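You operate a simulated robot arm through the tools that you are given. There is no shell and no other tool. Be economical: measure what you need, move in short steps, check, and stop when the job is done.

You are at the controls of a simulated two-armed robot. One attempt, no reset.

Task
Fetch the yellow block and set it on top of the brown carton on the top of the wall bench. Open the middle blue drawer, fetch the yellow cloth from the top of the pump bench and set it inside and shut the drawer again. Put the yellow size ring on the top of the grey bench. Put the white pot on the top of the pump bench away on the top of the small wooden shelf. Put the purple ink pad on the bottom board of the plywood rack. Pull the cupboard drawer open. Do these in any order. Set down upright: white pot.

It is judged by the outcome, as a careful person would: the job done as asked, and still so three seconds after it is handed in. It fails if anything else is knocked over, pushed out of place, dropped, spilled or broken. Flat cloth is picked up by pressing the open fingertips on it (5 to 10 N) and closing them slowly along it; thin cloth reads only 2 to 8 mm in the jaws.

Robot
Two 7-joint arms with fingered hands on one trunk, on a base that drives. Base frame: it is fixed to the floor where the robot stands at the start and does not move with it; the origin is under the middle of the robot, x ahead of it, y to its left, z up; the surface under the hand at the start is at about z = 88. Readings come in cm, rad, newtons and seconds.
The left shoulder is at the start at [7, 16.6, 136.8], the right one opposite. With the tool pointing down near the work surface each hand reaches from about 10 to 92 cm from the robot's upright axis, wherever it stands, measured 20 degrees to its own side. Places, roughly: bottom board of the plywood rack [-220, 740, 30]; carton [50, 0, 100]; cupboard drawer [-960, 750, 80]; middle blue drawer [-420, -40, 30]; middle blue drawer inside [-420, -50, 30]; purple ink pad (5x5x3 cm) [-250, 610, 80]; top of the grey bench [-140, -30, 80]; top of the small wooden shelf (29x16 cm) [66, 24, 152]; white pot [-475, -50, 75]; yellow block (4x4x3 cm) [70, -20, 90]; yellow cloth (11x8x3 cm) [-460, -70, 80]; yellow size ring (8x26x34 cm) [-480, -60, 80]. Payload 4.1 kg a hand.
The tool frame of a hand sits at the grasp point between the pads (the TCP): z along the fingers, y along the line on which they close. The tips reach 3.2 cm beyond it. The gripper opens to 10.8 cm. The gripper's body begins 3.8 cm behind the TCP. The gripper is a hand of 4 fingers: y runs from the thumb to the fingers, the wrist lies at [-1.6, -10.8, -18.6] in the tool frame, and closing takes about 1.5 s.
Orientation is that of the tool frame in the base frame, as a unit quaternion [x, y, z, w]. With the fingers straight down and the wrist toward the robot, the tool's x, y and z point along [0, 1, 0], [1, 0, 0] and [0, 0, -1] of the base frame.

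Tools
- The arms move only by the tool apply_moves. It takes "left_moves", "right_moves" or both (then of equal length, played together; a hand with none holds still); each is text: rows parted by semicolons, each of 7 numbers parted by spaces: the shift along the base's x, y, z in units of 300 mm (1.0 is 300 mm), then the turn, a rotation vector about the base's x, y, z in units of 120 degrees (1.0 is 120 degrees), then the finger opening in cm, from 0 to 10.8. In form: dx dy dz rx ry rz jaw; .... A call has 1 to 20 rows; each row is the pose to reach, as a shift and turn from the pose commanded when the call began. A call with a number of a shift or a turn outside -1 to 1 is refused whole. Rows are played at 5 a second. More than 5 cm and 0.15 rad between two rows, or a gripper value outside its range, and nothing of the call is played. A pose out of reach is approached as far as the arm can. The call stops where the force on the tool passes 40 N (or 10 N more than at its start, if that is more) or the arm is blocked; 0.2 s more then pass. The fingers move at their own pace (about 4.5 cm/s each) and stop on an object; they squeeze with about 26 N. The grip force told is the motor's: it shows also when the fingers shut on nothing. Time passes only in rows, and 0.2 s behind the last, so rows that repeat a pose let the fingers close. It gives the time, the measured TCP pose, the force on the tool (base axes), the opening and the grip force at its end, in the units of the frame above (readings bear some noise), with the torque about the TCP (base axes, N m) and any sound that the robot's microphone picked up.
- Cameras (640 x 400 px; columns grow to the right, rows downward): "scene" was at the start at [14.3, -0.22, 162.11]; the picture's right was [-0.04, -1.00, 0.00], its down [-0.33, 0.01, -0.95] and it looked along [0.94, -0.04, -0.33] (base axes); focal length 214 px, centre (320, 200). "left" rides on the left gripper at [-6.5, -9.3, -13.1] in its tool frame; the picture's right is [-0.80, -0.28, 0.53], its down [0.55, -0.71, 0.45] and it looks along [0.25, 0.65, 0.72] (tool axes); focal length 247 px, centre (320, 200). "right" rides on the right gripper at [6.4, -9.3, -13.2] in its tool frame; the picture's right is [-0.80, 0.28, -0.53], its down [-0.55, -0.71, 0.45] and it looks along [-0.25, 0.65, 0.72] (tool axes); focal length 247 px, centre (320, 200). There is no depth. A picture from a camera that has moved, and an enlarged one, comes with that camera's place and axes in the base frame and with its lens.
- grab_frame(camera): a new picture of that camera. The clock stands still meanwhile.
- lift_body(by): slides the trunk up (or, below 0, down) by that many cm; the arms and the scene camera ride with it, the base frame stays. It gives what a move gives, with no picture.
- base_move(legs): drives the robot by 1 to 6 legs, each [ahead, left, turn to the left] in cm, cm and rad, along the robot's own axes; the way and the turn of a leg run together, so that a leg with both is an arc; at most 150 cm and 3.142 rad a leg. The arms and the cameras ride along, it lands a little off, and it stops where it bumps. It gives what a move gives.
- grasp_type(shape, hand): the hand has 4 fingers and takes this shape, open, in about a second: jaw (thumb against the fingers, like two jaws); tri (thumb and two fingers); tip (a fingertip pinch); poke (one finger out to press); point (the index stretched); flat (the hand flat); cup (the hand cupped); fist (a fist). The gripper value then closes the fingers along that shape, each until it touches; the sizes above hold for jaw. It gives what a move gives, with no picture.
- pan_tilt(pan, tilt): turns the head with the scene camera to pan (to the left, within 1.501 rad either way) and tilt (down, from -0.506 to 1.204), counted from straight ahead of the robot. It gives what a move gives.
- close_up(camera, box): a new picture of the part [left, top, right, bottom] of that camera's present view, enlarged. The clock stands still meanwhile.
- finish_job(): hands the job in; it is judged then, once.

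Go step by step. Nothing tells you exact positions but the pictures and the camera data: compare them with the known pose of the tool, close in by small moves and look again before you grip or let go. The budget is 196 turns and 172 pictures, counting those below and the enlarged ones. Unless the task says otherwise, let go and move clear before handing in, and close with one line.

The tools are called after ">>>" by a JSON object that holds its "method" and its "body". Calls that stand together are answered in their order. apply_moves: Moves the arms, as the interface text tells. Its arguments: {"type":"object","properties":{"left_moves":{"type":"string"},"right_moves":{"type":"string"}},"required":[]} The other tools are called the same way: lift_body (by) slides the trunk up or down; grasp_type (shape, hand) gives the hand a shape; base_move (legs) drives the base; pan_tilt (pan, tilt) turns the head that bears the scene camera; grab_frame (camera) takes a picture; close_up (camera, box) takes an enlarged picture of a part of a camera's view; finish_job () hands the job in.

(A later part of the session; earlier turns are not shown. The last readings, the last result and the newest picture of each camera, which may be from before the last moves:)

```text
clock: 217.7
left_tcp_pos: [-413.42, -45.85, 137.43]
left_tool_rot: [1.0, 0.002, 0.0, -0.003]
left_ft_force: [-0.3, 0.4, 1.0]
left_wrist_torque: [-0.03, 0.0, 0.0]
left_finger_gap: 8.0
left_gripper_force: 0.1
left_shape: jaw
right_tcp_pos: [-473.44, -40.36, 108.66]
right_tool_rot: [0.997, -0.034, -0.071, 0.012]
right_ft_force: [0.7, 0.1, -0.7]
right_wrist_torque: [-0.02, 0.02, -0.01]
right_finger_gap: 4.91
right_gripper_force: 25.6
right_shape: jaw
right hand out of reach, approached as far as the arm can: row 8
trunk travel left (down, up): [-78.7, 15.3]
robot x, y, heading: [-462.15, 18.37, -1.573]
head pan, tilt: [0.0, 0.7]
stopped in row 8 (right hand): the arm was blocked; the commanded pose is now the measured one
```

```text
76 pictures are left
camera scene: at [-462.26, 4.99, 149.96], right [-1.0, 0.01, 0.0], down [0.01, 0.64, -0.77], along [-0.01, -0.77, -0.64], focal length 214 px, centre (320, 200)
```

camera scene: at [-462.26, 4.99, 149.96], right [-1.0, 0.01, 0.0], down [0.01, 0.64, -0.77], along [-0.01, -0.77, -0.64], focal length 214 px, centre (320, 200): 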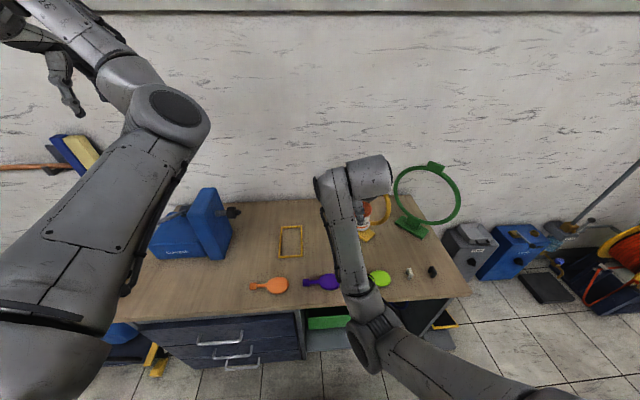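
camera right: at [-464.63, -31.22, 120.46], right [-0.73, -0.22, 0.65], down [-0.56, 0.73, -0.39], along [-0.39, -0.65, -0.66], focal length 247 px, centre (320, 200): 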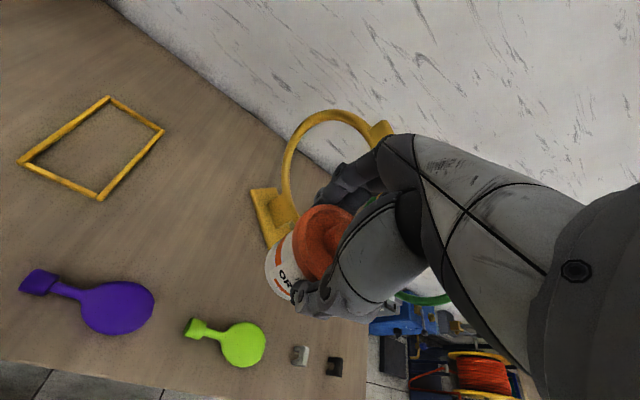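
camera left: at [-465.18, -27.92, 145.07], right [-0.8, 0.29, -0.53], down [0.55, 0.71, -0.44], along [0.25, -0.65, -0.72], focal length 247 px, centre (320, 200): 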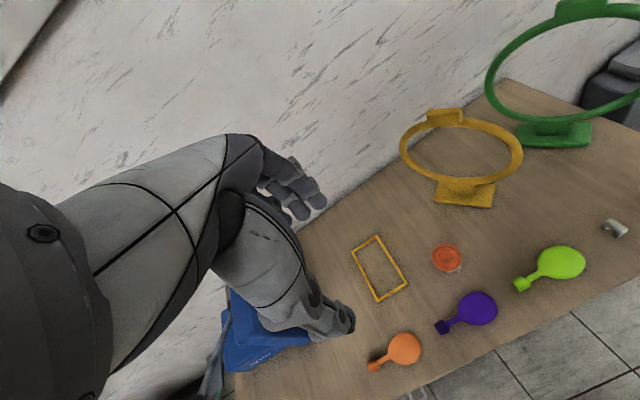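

I heard a snap while gripping, so I'll inspect the pot before going on.

>>> {"method": "close_up", "body": {"camera": "right", "box": [230, 160, 430, 340]}}

>>> {"method": "close_up", "body": {"camera": "scene", "box": [320, 180, 420, 250]}}

```text
2.22 times, centred on (330, 250) of right
camera zoom: at [-464.63, -31.22, 120.46], right [-0.73, -0.22, 0.65], down [-0.56, 0.73, -0.39], along [-0.39, -0.65, -0.66], focal length 549 px, centre (298, 89)
```

zoom: 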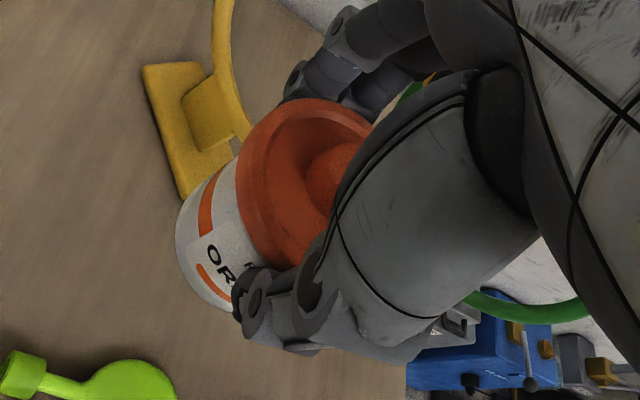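

```text
5.71 times, centred on (370, 215) of scene
camera zoom: at [-462.26, 4.99, 149.96], right [-1.0, 0.01, 0.0], down [0.01, 0.64, -0.77], along [-0.01, -0.77, -0.64], focal length 1226 px, centre (34, 114)
```

zoom: 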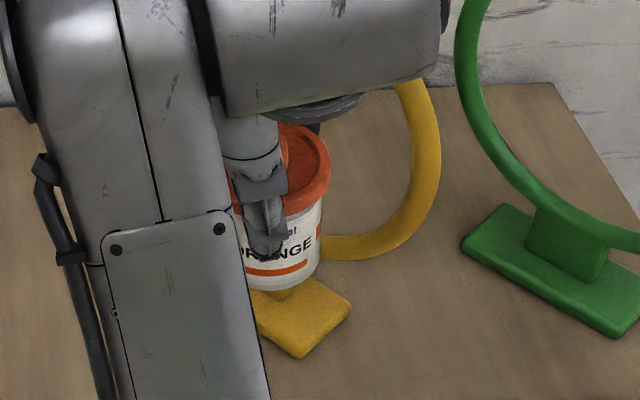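

The pot looks intact and is held. I'll back the base away from the bench to free the arm.

>>> {"method": "base_move", "body": {"legs": [[-35, 0, 0]]}}

>>> {"method": "apply_moves", "body": {"right_moves": "-0.05 0 0.05 0.01 -0.033 -0.02 4; -0.1 -0.02 0.1 0.01 -0.067 -0.04 4; -0.2 -0.05 0.15 0.01 -0.067 -0.04 4; -0.3 -0.1 0.2 0.01 -0.067 -0.04 4; -0.4 -0.15 0.25 0.01 -0.067 -0.04 4; -0.5 -0.2 0.3 0.01 -0.067 -0.04 4; -0.6 -0.2 0.35 0.01 -0.067 -0.04 4"}}

>>> {"method": "grab_frame", "body": {"camera": "scene"}}

```text
clock: 220.0
left_tcp_pos: [-413.51, -11.18, 137.23]
left_tool_rot: [1.0, -0.004, 0.0, -0.004]
left_ft_force: [0.4, 0.3, 0.1]
left_wrist_torque: [0.01, -0.03, 0.03]
left_finger_gap: 8.01
left_gripper_force: 0.0
left_shape: jaw
right_tcp_pos: [-473.7, -4.74, 108.51]
right_tool_rot: [0.997, -0.039, -0.071, 0.011]
right_ft_force: [0.5, 0.0, -0.9]
right_wrist_torque: [0.0, -0.02, -0.01]
right_finger_gap: 4.9
right_gripper_force: 25.8
right_shape: jaw
trunk travel left (down, up): [-78.7, 15.3]
robot x, y, heading: [-461.48, 53.96, -1.591]
head pan, tilt: [0.0, 0.7]
```

```text
clock: 221.6
left_tcp_pos: [-413.6, -11.07, 137.31]
left_tool_rot: [1.0, -0.004, 0.0, -0.002]
left_ft_force: [0.0, -0.1, -0.1]
left_wrist_torque: [0.02, -0.03, 0.0]
left_finger_gap: 8.01
left_gripper_force: 0.1
left_shape: jaw
right_tcp_pos: [-491.85, -10.68, 119.01]
right_tool_rot: [0.997, -0.079, -0.001, -0.005]
right_ft_force: [0.3, 0.2, -1.3]
right_wrist_torque: [0.03, -0.03, 0.0]
right_finger_gap: 4.9
right_gripper_force: 26.5
right_shape: jaw
trunk travel left (down, up): [-78.7, 15.3]
robot x, y, heading: [-461.65, 53.59, -1.591]
head pan, tilt: [0.0, 0.7]
```

```text
73 pictures are left
camera scene: at [-461.98, 40.34, 149.95], right [-1.0, 0.02, 0.0], down [0.01, 0.64, -0.76], along [-0.01, -0.76, -0.64], focal length 214 px, centre (320, 200)
```

scene: 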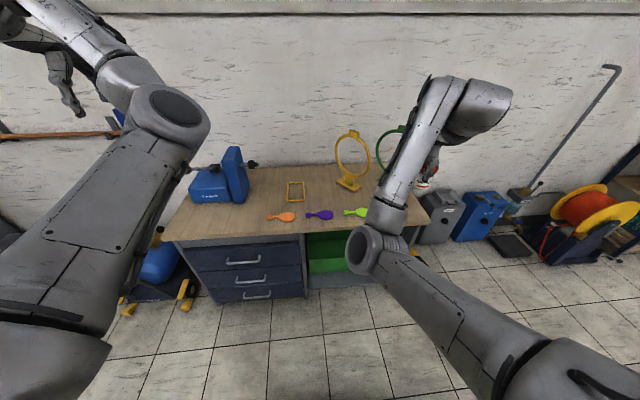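

The pot is upright in the right hand. I'll raise it and tuck it out to the right, then turn the left hand to the ring's angle as I bring it over.

>>> {"method": "apply_moves", "body": {"right_moves": "-0.05 0.05 0.1 0 0 0 4; -0.1 0.1 0.2 0 0 0 4; -0.15 0.15 0.3 0 0 0 4; -0.2 0.2 0.4 0 0 0 4; -0.25 0.25 0.5 0 0 0 4; -0.25 0.25 0.5 0 0 0 4; -0.25 0.25 0.5 0 0 0 4; -0.25 0.25 0.5 0 0 0 4", "left_moves": "-0.05 -0.05 0 0 0 -0.06 8; -0.1 -0.1 0 0 0 -0.12 8; -0.15 -0.15 0 0 0 -0.18 8; -0.2 -0.2 0 0 0 -0.24 8; -0.25 -0.25 0 0 0 -0.3 8; -0.3 -0.3 0 0 0 -0.36 8; -0.35 -0.35 0 0 0 -0.41 8; -0.35 -0.35 0 0 0 -0.41 8"}}

>>> {"method": "base_move", "body": {"legs": [[0, -14, 0.02], [25, 0, 0]]}}

>>> {"method": "grab_frame", "body": {"camera": "left"}}

>>> {"method": "grab_frame", "body": {"camera": "scene"}}

```text
clock: 223.4
left_tcp_pos: [-424.06, -21.33, 137.53]
left_tool_rot: [0.908, -0.42, 0.002, -0.002]
left_ft_force: [0.3, 0.6, 1.0]
left_wrist_torque: [-0.03, -0.03, 0.03]
left_finger_gap: 8.0
left_gripper_force: 0.1
left_shape: jaw
right_tcp_pos: [-499.17, -3.19, 134.21]
right_tool_rot: [0.997, -0.081, -0.001, -0.005]
right_ft_force: [-0.1, 0.3, -1.0]
right_wrist_torque: [-0.03, -0.05, -0.02]
right_finger_gap: 4.86
right_gripper_force: 26.1
right_shape: jaw
trunk travel left (down, up): [-78.7, 15.3]
robot x, y, heading: [-461.75, 54.12, -1.588]
head pan, tilt: [0.0, 0.7]
```

```text
clock: 226.1
left_tcp_pos: [-436.36, -45.42, 137.57]
left_tool_rot: [0.912, -0.41, 0.001, -0.001]
left_ft_force: [0.0, 0.1, 0.1]
left_wrist_torque: [-0.01, 0.0, -0.01]
left_finger_gap: 8.02
left_gripper_force: 0.0
left_shape: jaw
right_tcp_pos: [-511.87, -28.76, 134.25]
right_tool_rot: [0.998, -0.07, -0.002, -0.004]
right_ft_force: [-0.1, 0.1, -2.0]
right_wrist_torque: [-0.05, -0.01, -0.01]
right_finger_gap: 4.89
right_gripper_force: 26.2
right_shape: jaw
trunk travel left (down, up): [-78.7, 15.3]
robot x, y, heading: [-475.4, 28.57, -1.568]
head pan, tilt: [0.0, 0.7]
```

```text
72 pictures are left
camera left: at [-433.72, -34.47, 150.78], right [-0.32, 0.79, -0.53], down [0.89, 0.06, -0.44], along [-0.32, -0.62, -0.72], focal length 247 px, centre (320, 200)
```

left: 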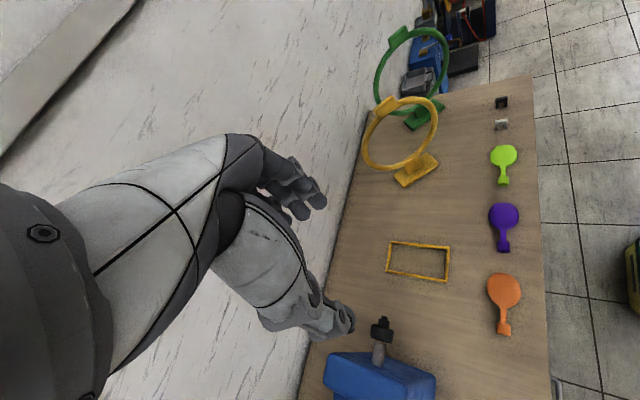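

```text
71 pictures are left
camera scene: at [-475.64, 15.63, 149.98], right [-1.0, 0.0, 0.0], down [0.0, 0.64, -0.77], along [0.0, -0.77, -0.64], focal length 214 px, centre (320, 200)
```

scene: 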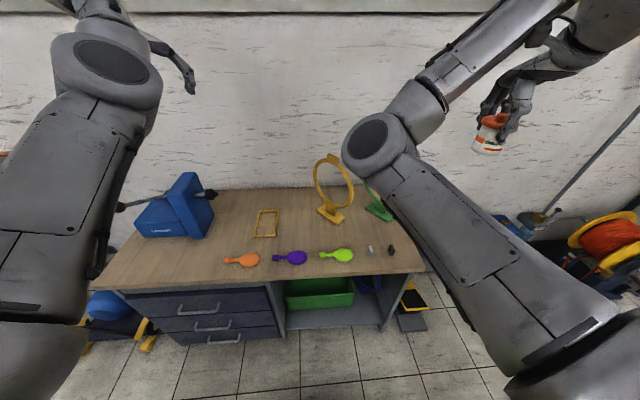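

The left hand's yaw already matches the ring. I'll come forward a bit and move it over the ring's top tab at about (-480, -60.6, 108).

>>> {"method": "base_move", "body": {"legs": [[13, 0, 0]]}}

>>> {"method": "apply_moves", "body": {"left_moves": "-0.12 0.02 0 0 0 0 8; -0.24 0.02 0 0 0 0 8; -0.36 0.02 -0.05 0 0 0 8; -0.48 0.02 -0.1 0 0 0 8; -0.6 0.02 -0.15 0 0 0 8; -0.72 0 -0.2 0 0 0 8; -0.84 0 -0.25 0 0 0 8; -0.96 -0.02 -0.3 0 0 0 8; -0.96 -0.02 -0.3 0 0 0 8"}}

>>> {"method": "grab_frame", "body": {"camera": "left"}}

>>> {"method": "grab_frame", "body": {"camera": "scene"}}

```text
clock: 227.4
left_tcp_pos: [-435.99, -58.18, 137.6]
left_tool_rot: [0.913, -0.408, 0.001, -0.001]
left_ft_force: [0.3, -0.2, 1.1]
left_wrist_torque: [0.0, -0.03, 0.02]
left_finger_gap: 8.04
left_gripper_force: 0.0
left_shape: jaw
right_tcp_pos: [-511.67, -41.85, 134.31]
right_tool_rot: [0.998, -0.068, -0.002, -0.004]
right_ft_force: [-0.8, -0.3, -1.4]
right_wrist_torque: [-0.02, -0.02, 0.04]
right_finger_gap: 4.89
right_gripper_force: 25.9
right_shape: jaw
trunk travel left (down, up): [-78.7, 15.3]
robot x, y, heading: [-475.37, 16.18, -1.565]
head pan, tilt: [0.0, 0.7]
```

```text
clock: 229.4
left_tcp_pos: [-464.39, -58.81, 127.99]
left_tool_rot: [0.913, -0.408, 0.001, -0.002]
left_ft_force: [0.4, 0.1, -0.6]
left_wrist_torque: [-0.02, -0.01, 0.01]
left_finger_gap: 8.01
left_gripper_force: 0.0
left_shape: jaw
right_tcp_pos: [-511.52, -41.98, 134.22]
right_tool_rot: [0.998, -0.067, -0.003, -0.005]
right_ft_force: [0.4, -0.6, -0.5]
right_wrist_torque: [0.0, 0.04, 0.06]
right_finger_gap: 4.87
right_gripper_force: 26.1
right_shape: jaw
trunk travel left (down, up): [-78.7, 15.3]
robot x, y, heading: [-475.57, 15.83, -1.563]
head pan, tilt: [0.0, 0.7]
```

```text
70 pictures are left
camera left: at [-461.79, -47.87, 141.24], right [-0.32, 0.78, -0.53], down [0.89, 0.06, -0.44], along [-0.32, -0.62, -0.72], focal length 247 px, centre (320, 200)
```

left: 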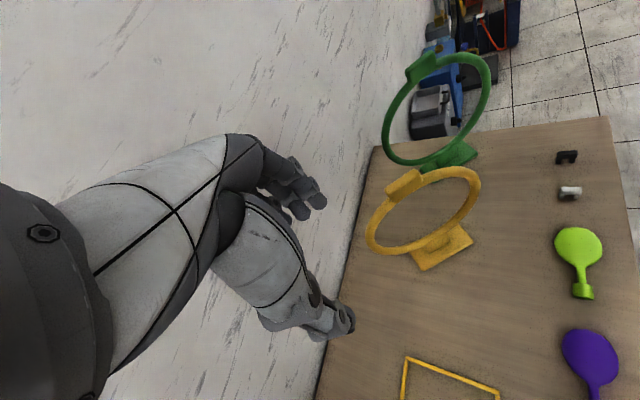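

```text
69 pictures are left
camera scene: at [-475.38, 2.38, 149.95], right [-1.0, -0.01, 0.0], down [-0.01, 0.64, -0.76], along [0.01, -0.76, -0.64], focal length 214 px, centre (320, 200)
```

scene: 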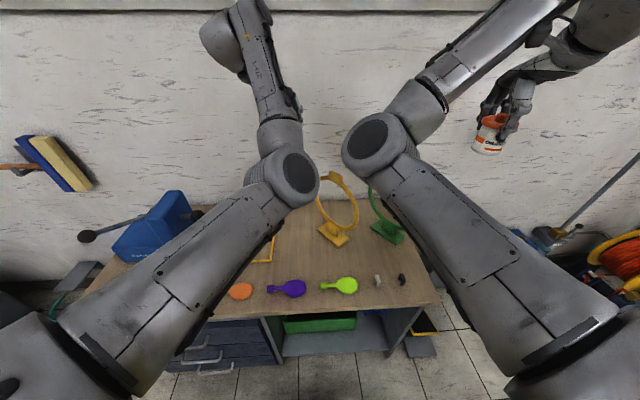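

To keep the elbows apart I'll shift the whole base right, so the left hand comes over the tab.

>>> {"method": "base_move", "body": {"legs": [[0, -15.5, 0]]}}

>>> {"method": "apply_moves", "body": {"left_moves": "0 -0.03 -0.1 0 0 0 8; 0 -0.06 -0.2 0 0 0 8; 0 -0.09 -0.3 0 0 0 8; 0 -0.09 -0.35 0 0 0 8; 0 -0.09 -0.35 0 0 0 8"}}

>>> {"method": "grab_frame", "body": {"camera": "left"}}

>>> {"method": "grab_frame", "body": {"camera": "scene"}}

```text
clock: 230.8
left_tcp_pos: [-480.11, -58.88, 128.06]
left_tool_rot: [0.913, -0.407, 0.0, -0.002]
left_ft_force: [0.6, -0.4, -0.4]
left_wrist_torque: [-0.04, -0.01, 0.02]
left_finger_gap: 8.04
left_gripper_force: 0.0
left_shape: jaw
right_tcp_pos: [-527.25, -42.25, 134.22]
right_tool_rot: [0.998, -0.068, -0.001, -0.005]
right_ft_force: [-0.5, 0.0, -1.4]
right_wrist_torque: [0.02, 0.0, -0.02]
right_finger_gap: 4.86
right_gripper_force: 25.6
right_shape: jaw
trunk travel left (down, up): [-78.7, 15.3]
robot x, y, heading: [-491.33, 15.48, -1.561]
head pan, tilt: [0.0, 0.7]
```

```text
clock: 232.0
left_tcp_pos: [-480.45, -61.45, 117.5]
left_tool_rot: [0.914, -0.407, 0.001, -0.002]
left_ft_force: [0.0, -0.5, 0.4]
left_wrist_torque: [-0.02, 0.01, 0.03]
left_finger_gap: 8.0
left_gripper_force: 0.1
left_shape: jaw
right_tcp_pos: [-527.46, -42.24, 134.13]
right_tool_rot: [0.998, -0.066, -0.002, -0.004]
right_ft_force: [-0.5, -0.7, -0.7]
right_wrist_torque: [0.03, 0.02, 0.04]
right_finger_gap: 4.89
right_gripper_force: 26.2
right_shape: jaw
trunk travel left (down, up): [-78.7, 15.3]
robot x, y, heading: [-491.35, 15.71, -1.564]
head pan, tilt: [0.0, 0.7]
```

```text
68 pictures are left
camera left: at [-477.86, -50.5, 130.77], right [-0.32, 0.78, -0.53], down [0.89, 0.07, -0.44], along [-0.31, -0.62, -0.72], focal length 247 px, centre (320, 200)
```

left: 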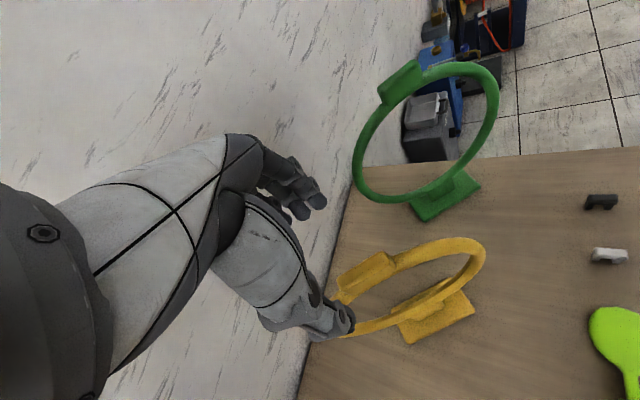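

```text
67 pictures are left
camera scene: at [-491.35, 2.31, 149.96], right [-1.0, -0.01, 0.0], down [-0.01, 0.64, -0.76], along [0.01, -0.76, -0.64], focal length 214 px, centre (320, 200)
```

scene: 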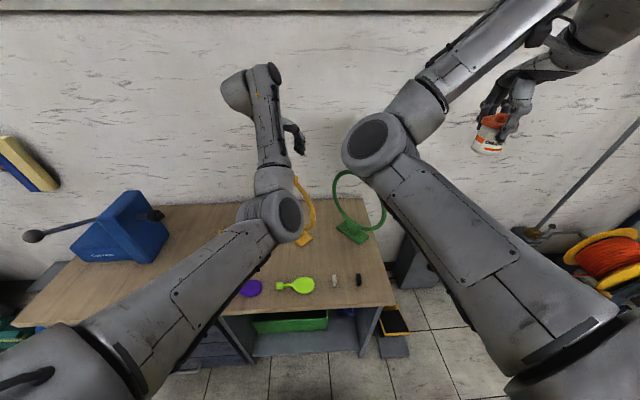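

Aligned: the tab is at (-480.6, -61.2). I'll lower and grip.

>>> {"method": "apply_moves", "body": {"left_moves": "0 0 -0.1 0 0 0 8; 0 0 -0.2 0 0 0 8; 0 0 -0.28 0 0 0 8; 0 0 -0.34 0 0 0 8; 0 0 -0.36 0 0 0 8; 0 0 -0.36 0 0 0 8"}}

>>> {"method": "grab_frame", "body": {"camera": "left"}}

```text
clock: 233.4
left_tcp_pos: [-480.23, -61.66, 106.61]
left_tool_rot: [0.913, -0.407, 0.001, -0.002]
left_ft_force: [0.3, -0.3, 0.8]
left_wrist_torque: [-0.01, 0.0, 0.03]
left_finger_gap: 8.05
left_gripper_force: 0.1
left_shape: jaw
right_tcp_pos: [-527.31, -42.17, 134.15]
right_tool_rot: [0.998, -0.067, -0.002, -0.004]
right_ft_force: [-0.6, -0.6, -1.7]
right_wrist_torque: [0.04, -0.03, 0.01]
right_finger_gap: 4.89
right_gripper_force: 25.9
right_shape: jaw
trunk travel left (down, up): [-78.7, 15.3]
robot x, y, heading: [-491.11, 15.35, -1.562]
head pan, tilt: [0.0, 0.7]
```

```text
66 pictures are left
camera left: at [-477.58, -50.68, 119.95], right [-0.32, 0.78, -0.53], down [0.89, 0.07, -0.44], along [-0.31, -0.62, -0.72], focal length 247 px, centre (320, 200)
```

left: 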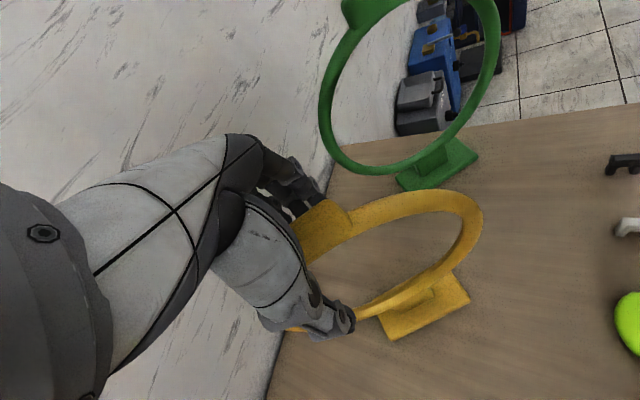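

The tab lies between thumb and fingers, so I'll close on it and lift slightly.

>>> {"method": "apply_moves", "body": {"left_moves": "0 0 0 0 0 0 6; 0 0 0 0 0 0 4; 0 0 0 0 0 0 2; 0 0 0 0 0 0 0.5; 0 0 0 0 0 0 0.5; 0 0 0 0 0 0 0.5; 0 0 0 0 0 0 0.5; 0 0 0 0 0 0 0.5"}}

>>> {"method": "apply_moves", "body": {"left_moves": "0 0 0.05 0 0 0 0.5; 0 0 0.12 0 0 0 0.5; 0 0 0.25 0 0 0 0.5; 0 0 0.4 0 0 0 0.5; 0 0 0.5 0 0 0 0.5; 0 0 0.5 0 0 0 0.5"}}

>>> {"method": "grab_frame", "body": {"camera": "left"}}

>>> {"method": "grab_frame", "body": {"camera": "scene"}}

```text
clock: 235.2
left_tcp_pos: [-480.04, -61.66, 106.66]
left_tool_rot: [0.914, -0.406, 0.001, -0.002]
left_ft_force: [-0.4, 0.3, -2.6]
left_wrist_torque: [-0.06, 0.02, 0.02]
left_finger_gap: 1.26
left_gripper_force: 26.1
left_shape: jaw
right_tcp_pos: [-527.44, -42.41, 134.13]
right_tool_rot: [0.998, -0.067, -0.002, -0.005]
right_ft_force: [-0.9, -0.6, -1.6]
right_wrist_torque: [-0.01, 0.01, 0.01]
right_finger_gap: 4.89
right_gripper_force: 26.1
right_shape: jaw
trunk travel left (down, up): [-78.7, 15.3]
robot x, y, heading: [-491.34, 15.62, -1.562]
head pan, tilt: [0.0, 0.7]
```

```text
clock: 236.6
left_tcp_pos: [-480.13, -61.83, 121.52]
left_tool_rot: [0.913, -0.407, 0.001, -0.003]
left_ft_force: [1.0, 0.2, -3.1]
left_wrist_torque: [-0.05, 0.04, 0.01]
left_finger_gap: 1.31
left_gripper_force: 26.0
left_shape: jaw
right_tcp_pos: [-527.38, -42.36, 134.12]
right_tool_rot: [0.998, -0.067, -0.002, -0.005]
right_ft_force: [-0.5, -0.2, -1.7]
right_wrist_torque: [-0.02, -0.02, 0.0]
right_finger_gap: 4.88
right_gripper_force: 25.9
right_shape: jaw
trunk travel left (down, up): [-78.7, 15.3]
robot x, y, heading: [-491.37, 15.34, -1.563]
head pan, tilt: [0.0, 0.7]
```

```text
65 pictures are left
camera left: at [-477.55, -50.78, 134.88], right [-0.32, 0.78, -0.53], down [0.89, 0.07, -0.44], along [-0.31, -0.62, -0.72], focal length 247 px, centre (320, 200)
```

left: 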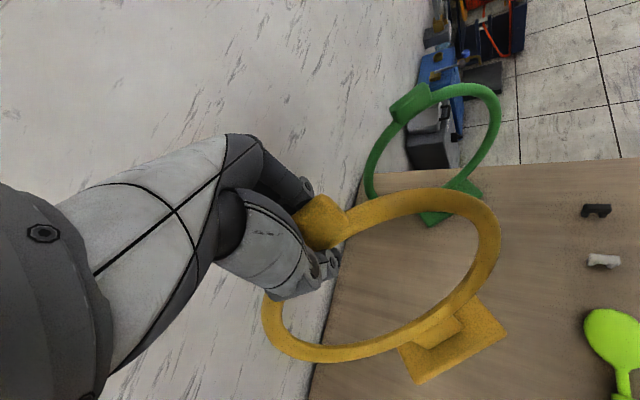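

```text
64 pictures are left
camera scene: at [-491.34, 2.23, 149.95], right [-1.0, -0.01, 0.0], down [-0.01, 0.64, -0.76], along [0.01, -0.76, -0.64], focal length 214 px, centre (320, 200)
```

scene: 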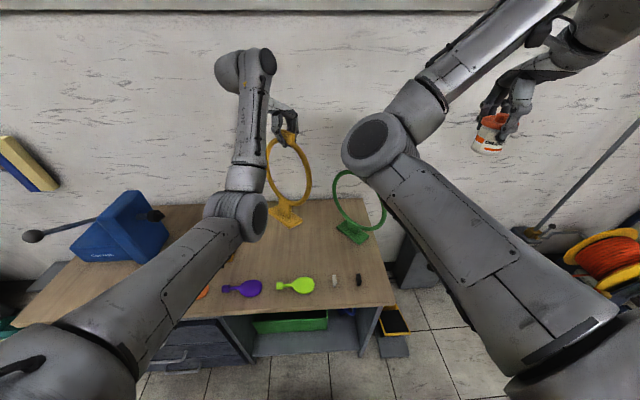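

Both objects are held. I'll back out into the aisle, then strafe left along it to the grey bench.

>>> {"method": "base_move", "body": {"legs": [[-85, 0, 0], [0, 150, 0], [0, 130, 0]]}}

>>> {"method": "pan_tilt", "body": {"pan": 0.6, "tilt": 0.5}}

>>> {"method": "grab_frame", "body": {"camera": "scene"}}

```text
clock: 254.3
left_tcp_pos: [-198.34, 26.7, 121.56]
left_tool_rot: [0.92, -0.392, 0.002, -0.002]
left_ft_force: [-0.5, -0.3, -2.1]
left_wrist_torque: [-0.1, 0.09, 0.0]
left_finger_gap: 1.3
left_gripper_force: 25.8
left_shape: jaw
right_tcp_pos: [-246.12, 44.59, 134.1]
right_tool_rot: [0.999, -0.049, -0.002, -0.004]
right_ft_force: [0.9, -0.3, -0.8]
right_wrist_torque: [0.01, 0.0, -0.01]
right_finger_gap: 4.88
right_gripper_force: 26.2
right_shape: jaw
trunk travel left (down, up): [-78.7, 15.3]
robot x, y, heading: [-211.91, 103.7, -1.525]
head pan, tilt: [0.0, 0.7]
```

```text
clock: 255.3
left_tcp_pos: [-198.3, 26.75, 121.57]
left_tool_rot: [0.92, -0.392, 0.0, -0.002]
left_ft_force: [0.3, 0.1, -2.0]
left_wrist_torque: [-0.11, 0.04, 0.02]
left_finger_gap: 1.26
left_gripper_force: 25.5
left_shape: jaw
right_tcp_pos: [-246.19, 44.48, 134.07]
right_tool_rot: [0.999, -0.05, -0.001, -0.005]
right_ft_force: [0.7, 0.1, -0.3]
right_wrist_torque: [-0.01, 0.01, 0.02]
right_finger_gap: 4.88
right_gripper_force: 25.9
right_shape: jaw
trunk travel left (down, up): [-78.7, 15.3]
robot x, y, heading: [-212.14, 103.74, -1.528]
head pan, tilt: [0.6, 0.499]
```

```text
63 pictures are left
camera scene: at [-206.53, 91.46, 151.72], right [-0.8, -0.6, 0.0], down [-0.29, 0.38, -0.88], along [0.53, -0.7, -0.48], focal length 214 px, centre (320, 200)
```

scene: 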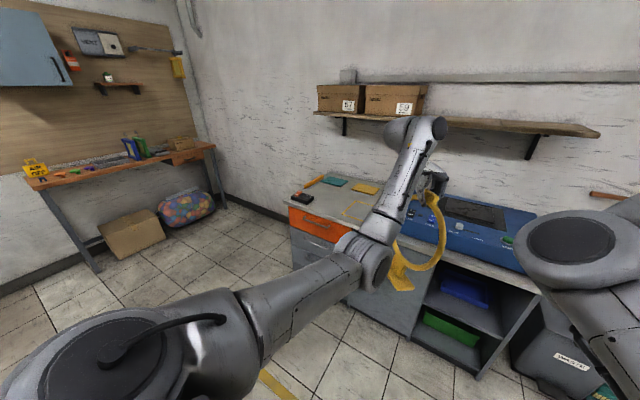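

The grey bench has a free marked square around (-152, -18). I'll line up so the ring comes over it.

>>> {"method": "base_move", "body": {"legs": [[0, 0, -0.045], [0, 50, 0], [40, 0, 0]]}}

>>> {"method": "pan_tilt", "body": {"pan": 0, "tilt": 0.7}}

>>> {"method": "grab_frame", "body": {"camera": "scene"}}

>>> {"method": "grab_frame", "body": {"camera": "left"}}

```text
clock: 260.7
left_tcp_pos: [-153.45, -14.13, 121.69]
left_tool_rot: [0.909, -0.417, 0.0, -0.002]
left_ft_force: [-0.2, 0.6, -1.6]
left_wrist_torque: [-0.03, 0.04, 0.01]
left_finger_gap: 1.23
left_gripper_force: 26.0
left_shape: jaw
right_tcp_pos: [-200.19, 6.2, 134.19]
right_tool_rot: [0.997, -0.078, -0.001, -0.004]
right_ft_force: [0.7, 0.4, -0.5]
right_wrist_torque: [0.01, -0.01, 0.02]
right_finger_gap: 4.86
right_gripper_force: 26.0
right_shape: jaw
trunk travel left (down, up): [-78.7, 15.3]
robot x, y, heading: [-163.33, 63.49, -1.58]
head pan, tilt: [0.6, 0.499]
```

```text
clock: 261.7
left_tcp_pos: [-153.42, -14.14, 121.51]
left_tool_rot: [0.909, -0.417, 0.001, -0.003]
left_ft_force: [1.2, -0.1, -1.0]
left_wrist_torque: [-0.04, 0.02, -0.03]
left_finger_gap: 1.2
left_gripper_force: 25.6
left_shape: jaw
right_tcp_pos: [-200.26, 6.21, 134.21]
right_tool_rot: [0.997, -0.078, -0.001, -0.005]
right_ft_force: [-0.5, 0.8, -1.4]
right_wrist_torque: [-0.01, -0.02, 0.03]
right_finger_gap: 4.9
right_gripper_force: 26.0
right_shape: jaw
trunk travel left (down, up): [-78.7, 15.3]
robot x, y, heading: [-162.96, 63.37, -1.577]
head pan, tilt: [0.0, 0.7]
```

```text
62 pictures are left
camera scene: at [-163.25, 50.0, 149.96], right [-1.0, 0.01, 0.0], down [0.01, 0.64, -0.76], along [-0.01, -0.76, -0.64], focal length 214 px, centre (320, 200)
```

scene: 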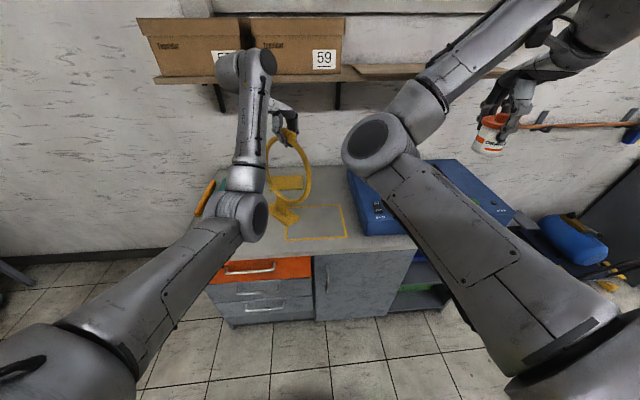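

```text
61 pictures are left
camera left: at [-150.61, -3.3, 134.88], right [-0.3, 0.79, -0.53], down [0.89, 0.05, -0.44], along [-0.33, -0.61, -0.72], focal length 247 px, centre (320, 200)
```

left: 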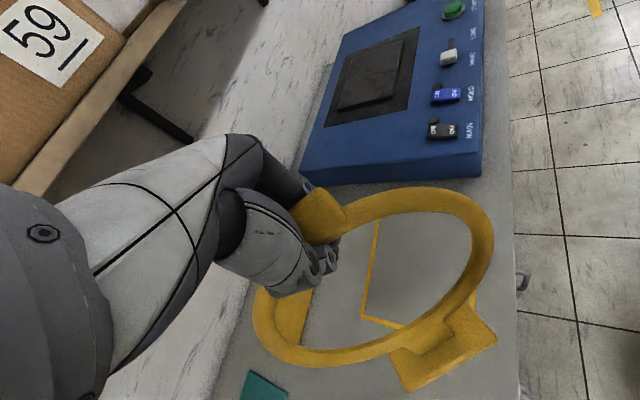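

The bench top is at z≈80, and the square is centred about (-161, -17). I'll move the ring over it and lower.

>>> {"method": "apply_moves", "body": {"left_moves": "-0.08 -0.03 0 0 0 0 0.5; -0.16 -0.06 -0.08 0 0 0 0.5; -0.2 -0.09 -0.18 0 0 0 0.5; -0.2 -0.09 -0.26 0 0 0 0.5; -0.2 -0.09 -0.3 0 0 0 0.5; -0.2 -0.09 -0.3 0 0 0 0.5"}}

>>> {"method": "close_up", "body": {"camera": "scene", "box": [220, 110, 400, 260]}}

```text
clock: 263.1
left_tcp_pos: [-159.91, -17.13, 112.6]
left_tool_rot: [0.909, -0.418, 0.001, -0.003]
left_ft_force: [0.7, -1.2, -2.3]
left_wrist_torque: [-0.04, 0.09, 0.01]
left_finger_gap: 1.19
left_gripper_force: 26.3
left_shape: jaw
right_tcp_pos: [-200.18, 6.23, 134.12]
right_tool_rot: [0.997, -0.078, -0.002, -0.004]
right_ft_force: [0.1, 0.2, -0.9]
right_wrist_torque: [-0.02, 0.02, 0.0]
right_finger_gap: 4.86
right_gripper_force: 25.6
right_shape: jaw
trunk travel left (down, up): [-78.7, 15.3]
robot x, y, heading: [-163.46, 63.23, -1.582]
head pan, tilt: [0.0, 0.7]
```

```text
2.67 times, centred on (310, 185) of scene
camera zoom: at [-163.27, 49.95, 149.95], right [-1.0, 0.01, 0.0], down [0.01, 0.64, -0.76], along [-0.01, -0.76, -0.64], focal length 572 px, centre (347, 240)
```

zoom: 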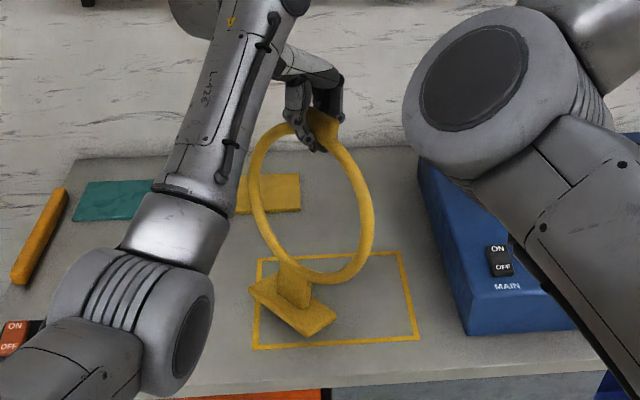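

The ring leans about 11° in the grip, with its base swung toward the thumb side. I'll rotate the hand to bring it upright before setting down.

>>> {"method": "apply_moves", "body": {"left_moves": "0 0 0.06 -0.022 0.023 0 0.5; 0 0 0.08 -0.043 0.046 0 0.5; 0 0 0.08 -0.064 0.069 0 0.5; 0 0 0.08 -0.064 0.069 0 0.5"}}

>>> {"method": "close_up", "body": {"camera": "scene", "box": [220, 110, 400, 260]}}

>>> {"method": "grab_frame", "body": {"camera": "left"}}

```text
clock: 264.1
left_tcp_pos: [-159.6, -16.81, 115.1]
left_tool_rot: [0.905, -0.415, -0.037, 0.088]
left_ft_force: [-0.9, 0.3, -2.3]
left_wrist_torque: [0.04, 0.0, -0.01]
left_finger_gap: 1.2
left_gripper_force: 25.7
left_shape: jaw
right_tcp_pos: [-200.17, 6.18, 134.12]
right_tool_rot: [0.997, -0.078, -0.002, -0.005]
right_ft_force: [-0.9, 0.4, -2.1]
right_wrist_torque: [0.0, -0.03, -0.01]
right_finger_gap: 4.87
right_gripper_force: 26.0
right_shape: jaw
trunk travel left (down, up): [-78.7, 15.3]
robot x, y, heading: [-162.85, 63.55, -1.584]
head pan, tilt: [0.0, 0.7]
```

```text
2.67 times, centred on (310, 185) of scene
camera zoom: at [-163.27, 49.97, 149.95], right [-1.0, 0.01, 0.0], down [0.01, 0.64, -0.76], along [-0.01, -0.76, -0.64], focal length 572 px, centre (347, 240)
```

zoom: 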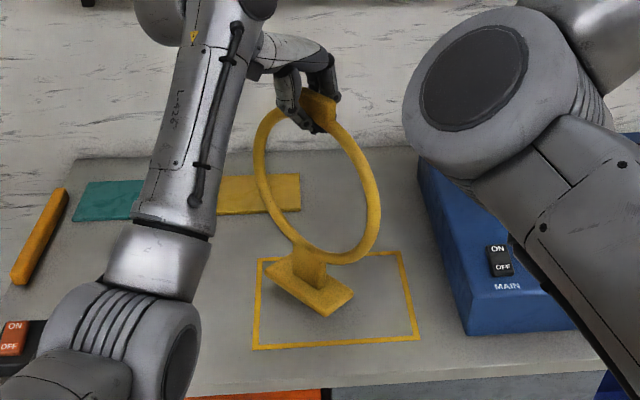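

```text
58 pictures are left
camera left: at [-154.96, -4.47, 126.17], right [-0.39, 0.72, -0.58], down [0.82, -0.02, -0.57], along [-0.42, -0.7, -0.58], focal length 247 px, centre (320, 200)
```

left: 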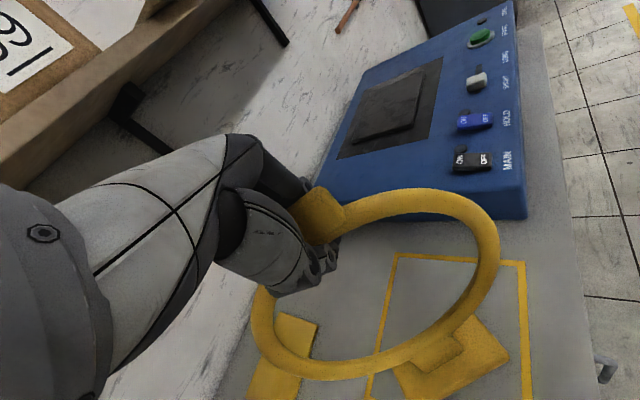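

Nearly upright now. I'll lower gently to contact.

>>> {"method": "apply_moves", "body": {"left_moves": "0 0 -0.04 0 0.008 0 0.5; 0 0 -0.08 0 0.016 0 0.5; 0 0 -0.1 0 0.016 0 0.5; 0 0 -0.1 0 0.016 0 0.5"}}

>>> {"method": "apply_moves", "body": {"left_moves": "0 0 -0.015 0 0 0 0.5; 0 0 -0.03 0 0 0 0.5; 0 0 -0.03 0 0 0 0.5"}}

>>> {"method": "apply_moves", "body": {"left_moves": "0 0 -0.015 0 0 0 0.5; 0 0 -0.015 0 0 0 0.5"}}

```text
clock: 265.1
left_tcp_pos: [-159.58, -16.92, 111.83]
left_tool_rot: [0.904, -0.414, -0.052, 0.095]
left_ft_force: [-0.6, 0.2, -1.5]
left_wrist_torque: [-0.01, 0.01, -0.01]
left_finger_gap: 1.19
left_gripper_force: 25.8
left_shape: jaw
right_tcp_pos: [-200.27, 6.2, 134.14]
right_tool_rot: [0.997, -0.078, -0.003, -0.004]
right_ft_force: [0.3, -0.1, -1.4]
right_wrist_torque: [0.02, -0.03, 0.02]
right_finger_gap: 4.89
right_gripper_force: 26.0
right_shape: jaw
trunk travel left (down, up): [-78.7, 15.3]
robot x, y, heading: [-163.46, 63.34, -1.583]
head pan, tilt: [0.0, 0.7]
```

```text
clock: 265.9
left_tcp_pos: [-159.51, -16.98, 110.94]
left_tool_rot: [0.904, -0.413, -0.052, 0.095]
left_ft_force: [0.2, -0.3, -2.0]
left_wrist_torque: [-0.04, -0.01, 0.04]
left_finger_gap: 1.19
left_gripper_force: 26.1
left_shape: jaw
right_tcp_pos: [-200.26, 6.17, 134.09]
right_tool_rot: [0.997, -0.077, -0.001, -0.004]
right_ft_force: [0.7, 0.6, -1.5]
right_wrist_torque: [0.0, 0.02, -0.02]
right_finger_gap: 4.89
right_gripper_force: 25.5
right_shape: jaw
trunk travel left (down, up): [-78.7, 15.3]
robot x, y, heading: [-163.37, 63.33, -1.582]
head pan, tilt: [0.0, 0.7]
```

```text
clock: 266.5
left_tcp_pos: [-159.29, -16.95, 110.62]
left_tool_rot: [0.904, -0.413, -0.052, 0.096]
left_ft_force: [-0.2, -0.2, 1.0]
left_wrist_torque: [0.01, 0.04, -0.02]
left_finger_gap: 1.17
left_gripper_force: 25.7
left_shape: jaw
right_tcp_pos: [-200.21, 6.22, 134.11]
right_tool_rot: [0.997, -0.078, -0.001, -0.003]
right_ft_force: [0.5, -0.5, -0.7]
right_wrist_torque: [0.01, -0.02, -0.01]
right_finger_gap: 4.88
right_gripper_force: 26.2
right_shape: jaw
trunk travel left (down, up): [-78.7, 15.3]
robot x, y, heading: [-163.25, 63.72, -1.582]
head pan, tilt: [0.0, 0.7]
```

>>> {"method": "apply_moves", "body": {"left_moves": "0 0 -0.01 0 0 0 0.5; 0 0 -0.01 0 0 0 0.5"}}

>>> {"method": "close_up", "body": {"camera": "scene", "box": [220, 110, 400, 260]}}

```text
clock: 267.1
left_tcp_pos: [-159.39, -16.99, 110.26]
left_tool_rot: [0.905, -0.412, -0.052, 0.095]
left_ft_force: [0.3, -0.2, 1.0]
left_wrist_torque: [0.02, 0.0, 0.0]
left_finger_gap: 1.06
left_gripper_force: 26.1
left_shape: jaw
right_tcp_pos: [-200.21, 6.37, 134.11]
right_tool_rot: [0.997, -0.077, -0.001, -0.005]
right_ft_force: [0.3, -0.7, -1.1]
right_wrist_torque: [0.01, -0.05, 0.02]
right_finger_gap: 4.89
right_gripper_force: 26.2
right_shape: jaw
trunk travel left (down, up): [-78.7, 15.3]
robot x, y, heading: [-163.34, 63.31, -1.582]
head pan, tilt: [0.0, 0.7]
```

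```text
2.67 times, centred on (310, 185) of scene
camera zoom: at [-163.26, 49.99, 149.95], right [-1.0, 0.01, 0.0], down [0.01, 0.64, -0.76], along [-0.01, -0.76, -0.64], focal length 572 px, centre (347, 240)
```

zoom: 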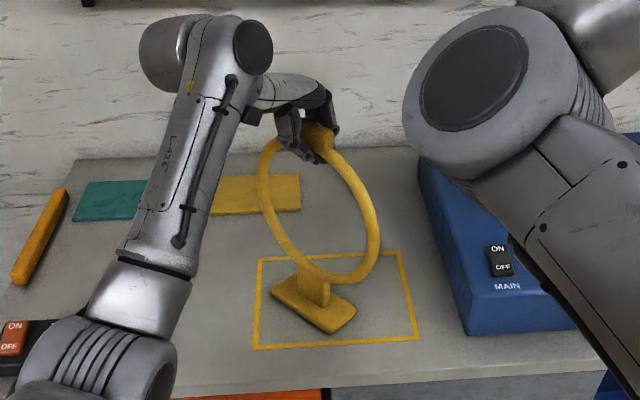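

It is down on the bench. I'll release and withdraw along the finger axis.

>>> {"method": "apply_moves", "body": {"left_moves": "0 0 0 0 0 0 2; 0 0 0 0 0 0 4; 0 0 0 0 0 0 6; 0 0 0 0 0 0 8; 0 0 0 0 0 0 8; 0.017 0.013 0.1 0 0 0 8; 0.034 0.027 0.2 0 0 0 8; 0.06 0.048 0.35 0 0 0 8; 0.08 0.08 0.5 0.03 -0.03 0 8; 0.1 0.15 0.6 0.06 -0.07 0 8"}}

>>> {"method": "grab_frame", "body": {"camera": "scene"}}

```text
clock: 269.3
left_tcp_pos: [-156.38, -12.28, 128.44]
left_tool_rot: [0.91, -0.415, -0.01, 0.008]
left_ft_force: [0.4, 0.5, -0.1]
left_wrist_torque: [-0.01, 0.03, 0.04]
left_finger_gap: 7.95
left_gripper_force: 0.1
left_shape: jaw
right_tcp_pos: [-200.31, 6.44, 134.23]
right_tool_rot: [0.997, -0.078, -0.001, -0.005]
right_ft_force: [0.2, -0.3, -0.7]
right_wrist_torque: [0.02, -0.01, 0.02]
right_finger_gap: 4.9
right_gripper_force: 25.8
right_shape: jaw
trunk travel left (down, up): [-78.7, 15.3]
robot x, y, heading: [-163.18, 63.53, -1.585]
head pan, tilt: [0.0, 0.7]
```

```text
56 pictures are left
camera scene: at [-163.29, 50.11, 149.96], right [-1.0, 0.01, 0.0], down [0.01, 0.64, -0.77], along [-0.01, -0.77, -0.64], focal length 214 px, centre (320, 200)
```

scene: 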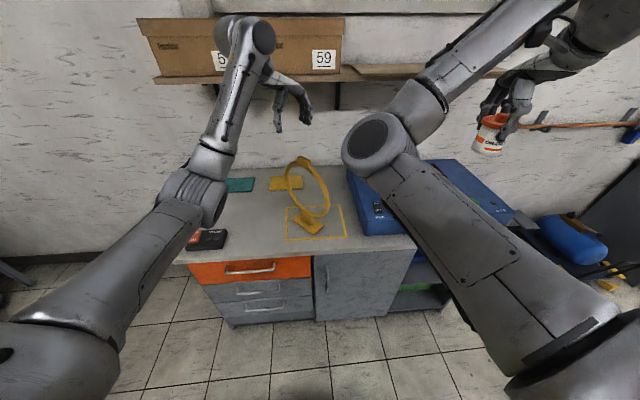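

The ring stands upright in the marked square. I'll back off and tuck the arms for the trip to the shelf.

>>> {"method": "base_move", "body": {"legs": [[-40, 0, 0]]}}

>>> {"method": "apply_moves", "body": {"left_moves": "0.08 0.08 -0.03 0 0 0.05 8; 0.16 0.16 -0.06 0 0 0.1 8; 0.24 0.24 -0.1 0 0 0.15 8; 0.32 0.32 -0.15 0 0 0.2 8; 0.4 0.4 -0.2 0 0 0.25 8; 0.5 0.48 -0.25 0 0 0.3 8; 0.6 0.54 -0.3 0 0 0.36 8; 0.7 0.6 -0.35 0 0 0.41 8", "right_moves": "0.05 -0.03 0 0 0 0 4; 0.1 -0.06 0 0 0 0 4; 0.15 -0.1 0 0 0 0 4; 0.22 -0.14 0 0 0 0.01 4; 0.3 -0.18 0 0 0 0.02 4; 0.38 -0.22 0 0 0 0.03 4; 0.46 -0.26 0 0 0 0.035 4; 0.5 -0.3 0 0 0 0.035 4"}}

>>> {"method": "grab_frame", "body": {"camera": "scene"}}

```text
clock: 271.8
left_tcp_pos: [-155.31, 27.2, 128.22]
left_tool_rot: [0.912, -0.409, -0.011, 0.007]
left_ft_force: [0.8, 0.2, -0.9]
left_wrist_torque: [0.01, -0.02, 0.05]
left_finger_gap: 7.99
left_gripper_force: 0.0
left_shape: jaw
right_tcp_pos: [-199.26, 45.24, 134.04]
right_tool_rot: [0.997, -0.071, -0.003, -0.004]
right_ft_force: [-0.1, -0.8, -1.5]
right_wrist_torque: [0.0, 0.04, 0.03]
right_finger_gap: 4.89
right_gripper_force: 25.7
right_shape: jaw
trunk travel left (down, up): [-78.7, 15.3]
robot x, y, heading: [-162.96, 102.78, -1.574]
head pan, tilt: [0.0, 0.7]
```

```text
clock: 273.6
left_tcp_pos: [-133.96, 45.34, 118.01]
left_tool_rot: [1.0, 0.009, -0.007, 0.012]
left_ft_force: [0.4, -0.5, -0.8]
left_wrist_torque: [0.0, 0.02, 0.01]
left_finger_gap: 8.0
left_gripper_force: 0.1
left_shape: jaw
right_tcp_pos: [-184.0, 36.48, 134.09]
right_tool_rot: [0.999, -0.035, -0.002, -0.005]
right_ft_force: [-0.1, -0.4, -1.0]
right_wrist_torque: [0.01, 0.0, 0.01]
right_finger_gap: 4.87
right_gripper_force: 26.3
right_shape: jaw
trunk travel left (down, up): [-78.7, 15.3]
robot x, y, heading: [-162.79, 103.03, -1.575]
head pan, tilt: [0.0, 0.7]
```

```text
55 pictures are left
camera scene: at [-162.65, 89.64, 149.96], right [-1.0, 0.0, 0.0], down [0.0, 0.64, -0.77], along [0.0, -0.77, -0.64], focal length 214 px, centre (320, 200)
```

scene: 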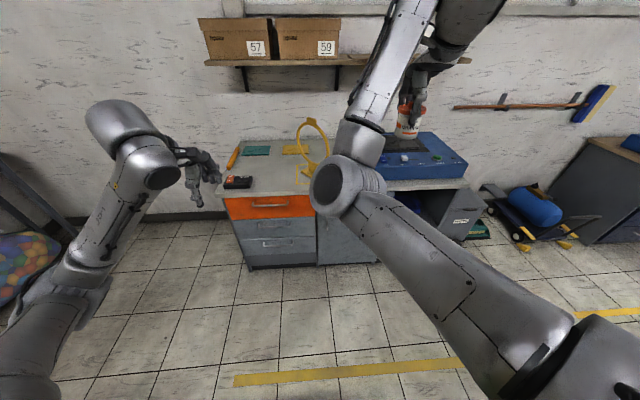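

>>> {"method": "base_move", "body": {"legs": [[0, 0, 1.575], [105, 0, 0], [0, -64, 0]]}}

>>> {"method": "lift_body", "body": {"by": 15}}

>>> {"method": "pan_tilt", "body": {"pan": 0, "tilt": 0.2}}

>>> {"method": "grab_frame", "body": {"camera": "scene"}}

>>> {"method": "grab_frame", "body": {"camera": "right"}}

```text
clock: 286.1
left_tcp_pos: [2.35, 77.99, 117.88]
left_tool_rot: [0.687, 0.727, 0.004, 0.014]
left_ft_force: [-0.6, 0.4, 0.1]
left_wrist_torque: [0.01, 0.01, -0.02]
left_finger_gap: 7.98
left_gripper_force: 0.1
left_shape: jaw
right_tcp_pos: [13.16, 28.3, 134.02]
right_tool_rot: [0.717, 0.697, -0.005, -0.002]
right_ft_force: [-0.1, -0.8, -2.0]
right_wrist_torque: [0.0, 0.02, -0.04]
right_finger_gap: 4.82
right_gripper_force: 25.7
right_shape: jaw
trunk travel left (down, up): [-78.7, 15.3]
robot x, y, heading: [-54.32, 46.71, 0.035]
head pan, tilt: [0.0, 0.7]
```

```text
clock: 287.9
left_tcp_pos: [2.27, 77.91, 133.05]
left_tool_rot: [0.687, 0.727, 0.004, 0.013]
left_ft_force: [0.4, -0.2, -0.1]
left_wrist_torque: [0.04, 0.02, 0.01]
left_finger_gap: 7.97
left_gripper_force: 0.0
left_shape: jaw
right_tcp_pos: [13.07, 28.35, 149.0]
right_tool_rot: [0.718, 0.696, -0.005, -0.001]
right_ft_force: [0.0, 0.0, -1.6]
right_wrist_torque: [-0.01, 0.0, -0.01]
right_finger_gap: 4.85
right_gripper_force: 26.2
right_shape: jaw
trunk travel left (down, up): [-93.7, 0.3]
robot x, y, heading: [-54.3, 46.98, 0.039]
head pan, tilt: [0.0, 0.7]
```

```text
clock: 288.8
left_tcp_pos: [2.35, 77.94, 132.91]
left_tool_rot: [0.687, 0.726, 0.004, 0.014]
left_ft_force: [0.2, 0.9, 0.2]
left_wrist_torque: [0.01, -0.01, 0.06]
left_finger_gap: 7.97
left_gripper_force: 0.0
left_shape: jaw
right_tcp_pos: [13.08, 28.3, 148.96]
right_tool_rot: [0.718, 0.696, -0.005, -0.001]
right_ft_force: [0.0, 1.2, -1.3]
right_wrist_torque: [0.01, 0.0, 0.0]
right_finger_gap: 4.84
right_gripper_force: 25.9
right_shape: jaw
trunk travel left (down, up): [-93.7, 0.3]
robot x, y, heading: [-53.93, 46.98, 0.035]
head pan, tilt: [0.0, 0.201]
```

```text
54 pictures are left
camera scene: at [-39.86, 47.7, 169.49], right [0.04, -1.0, 0.0], down [-0.2, -0.01, -0.98], along [0.98, 0.04, -0.2], focal length 214 px, centre (320, 200)
```

scene: 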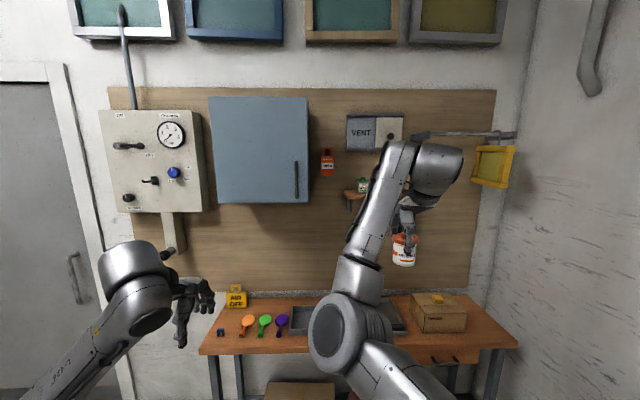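

```text
53 pictures are left
camera right: at [4.22, 35.08, 162.18], right [0.26, -0.8, 0.53], down [-0.73, -0.53, -0.44], along [0.64, -0.27, -0.72], focal length 247 px, centre (320, 200)
```

right: 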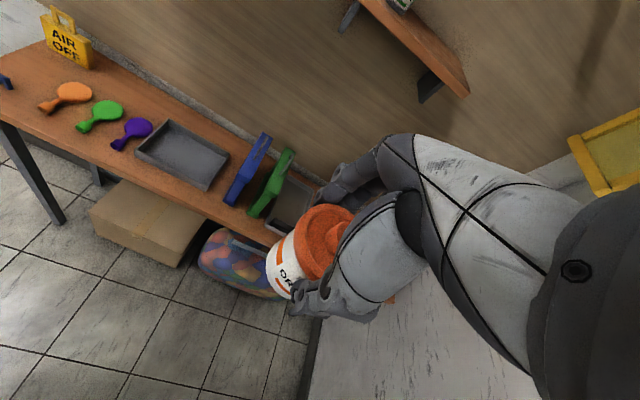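

>>> {"method": "apply_moves", "body": {"left_moves": "-0.05 0.02 -0.1 0 0 0 8; -0.1 0.04 -0.2 0 0 0 8; -0.15 0.06 -0.3 0 0 0 8; -0.2 0.08 -0.4 0 0 0 8; -0.25 0.1 -0.5 0 0 0 8; -0.3 0.12 -0.6 0 0 0 8; -0.35 0.14 -0.7 0 0 0 8", "right_moves": "0 0 0.08 0 0 0 4; 0 0 0.16 0 0 0 4; 0 0 0.24 0 0 0 4; 0 0 0.32 0 0 0 4; 0 0 0.4 0 0 0 4; 0 0 0.48 0 0 0 4; 0 0 0.55 0 0 -0.015 4"}}

>>> {"method": "base_move", "body": {"legs": [[0, -10, -0.037], [34, 0, 0]]}}

>>> {"method": "grab_frame", "body": {"camera": "scene"}}

>>> {"method": "grab_frame", "body": {"camera": "right"}}

```text
clock: 290.4
left_tcp_pos: [-8.37, 82.39, 111.95]
left_tool_rot: [0.688, 0.726, 0.005, 0.014]
left_ft_force: [0.0, -0.3, -0.7]
left_wrist_torque: [0.01, 0.01, 0.0]
left_finger_gap: 8.0
left_gripper_force: 0.0
left_shape: jaw
right_tcp_pos: [12.85, 28.52, 165.59]
right_tool_rot: [0.728, 0.686, -0.005, -0.001]
right_ft_force: [-0.1, 0.1, -0.2]
right_wrist_torque: [0.02, -0.04, -0.01]
right_finger_gap: 4.8
right_gripper_force: 25.9
right_shape: jaw
trunk travel left (down, up): [-93.7, 0.3]
robot x, y, heading: [-54.36, 47.38, 0.033]
head pan, tilt: [0.0, 0.201]
```

```text
clock: 293.4
left_tcp_pos: [28.77, 71.01, 112.09]
left_tool_rot: [0.699, 0.715, 0.004, 0.014]
left_ft_force: [-0.3, -0.4, 1.3]
left_wrist_torque: [0.02, -0.04, 0.0]
left_finger_gap: 7.96
left_gripper_force: 0.1
left_shape: jaw
right_tcp_pos: [47.9, 16.39, 165.63]
right_tool_rot: [0.74, 0.673, -0.004, 0.0]
right_ft_force: [-0.3, -0.3, -0.7]
right_wrist_torque: [-0.01, 0.01, 0.03]
right_finger_gap: 4.81
right_gripper_force: 25.5
right_shape: jaw
trunk travel left (down, up): [-93.7, 0.3]
robot x, y, heading: [-18.08, 36.91, 0.001]
head pan, tilt: [0.0, 0.201]
```

```text
52 pictures are left
camera scene: at [-4.09, 37.44, 169.53], right [0.0, -1.0, 0.0], down [-0.2, 0.0, -0.98], along [0.98, 0.0, -0.2], focal length 214 px, centre (320, 200)
```

scene: 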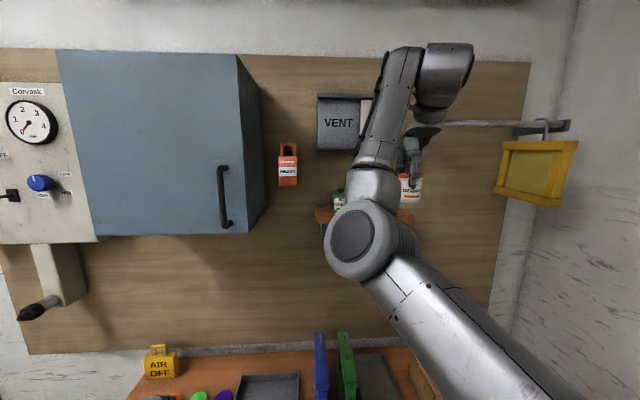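

```text
51 pictures are left
camera right: at [39.6, 23.81, 178.82], right [0.21, -0.82, 0.53], down [-0.76, -0.48, -0.44], along [0.62, -0.31, -0.72], focal length 247 px, centre (320, 200)
```

right: 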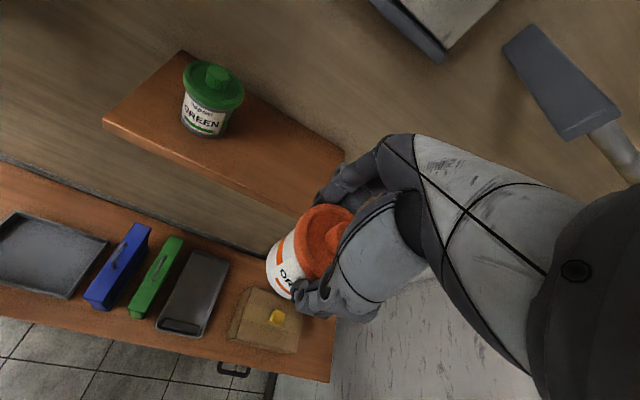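

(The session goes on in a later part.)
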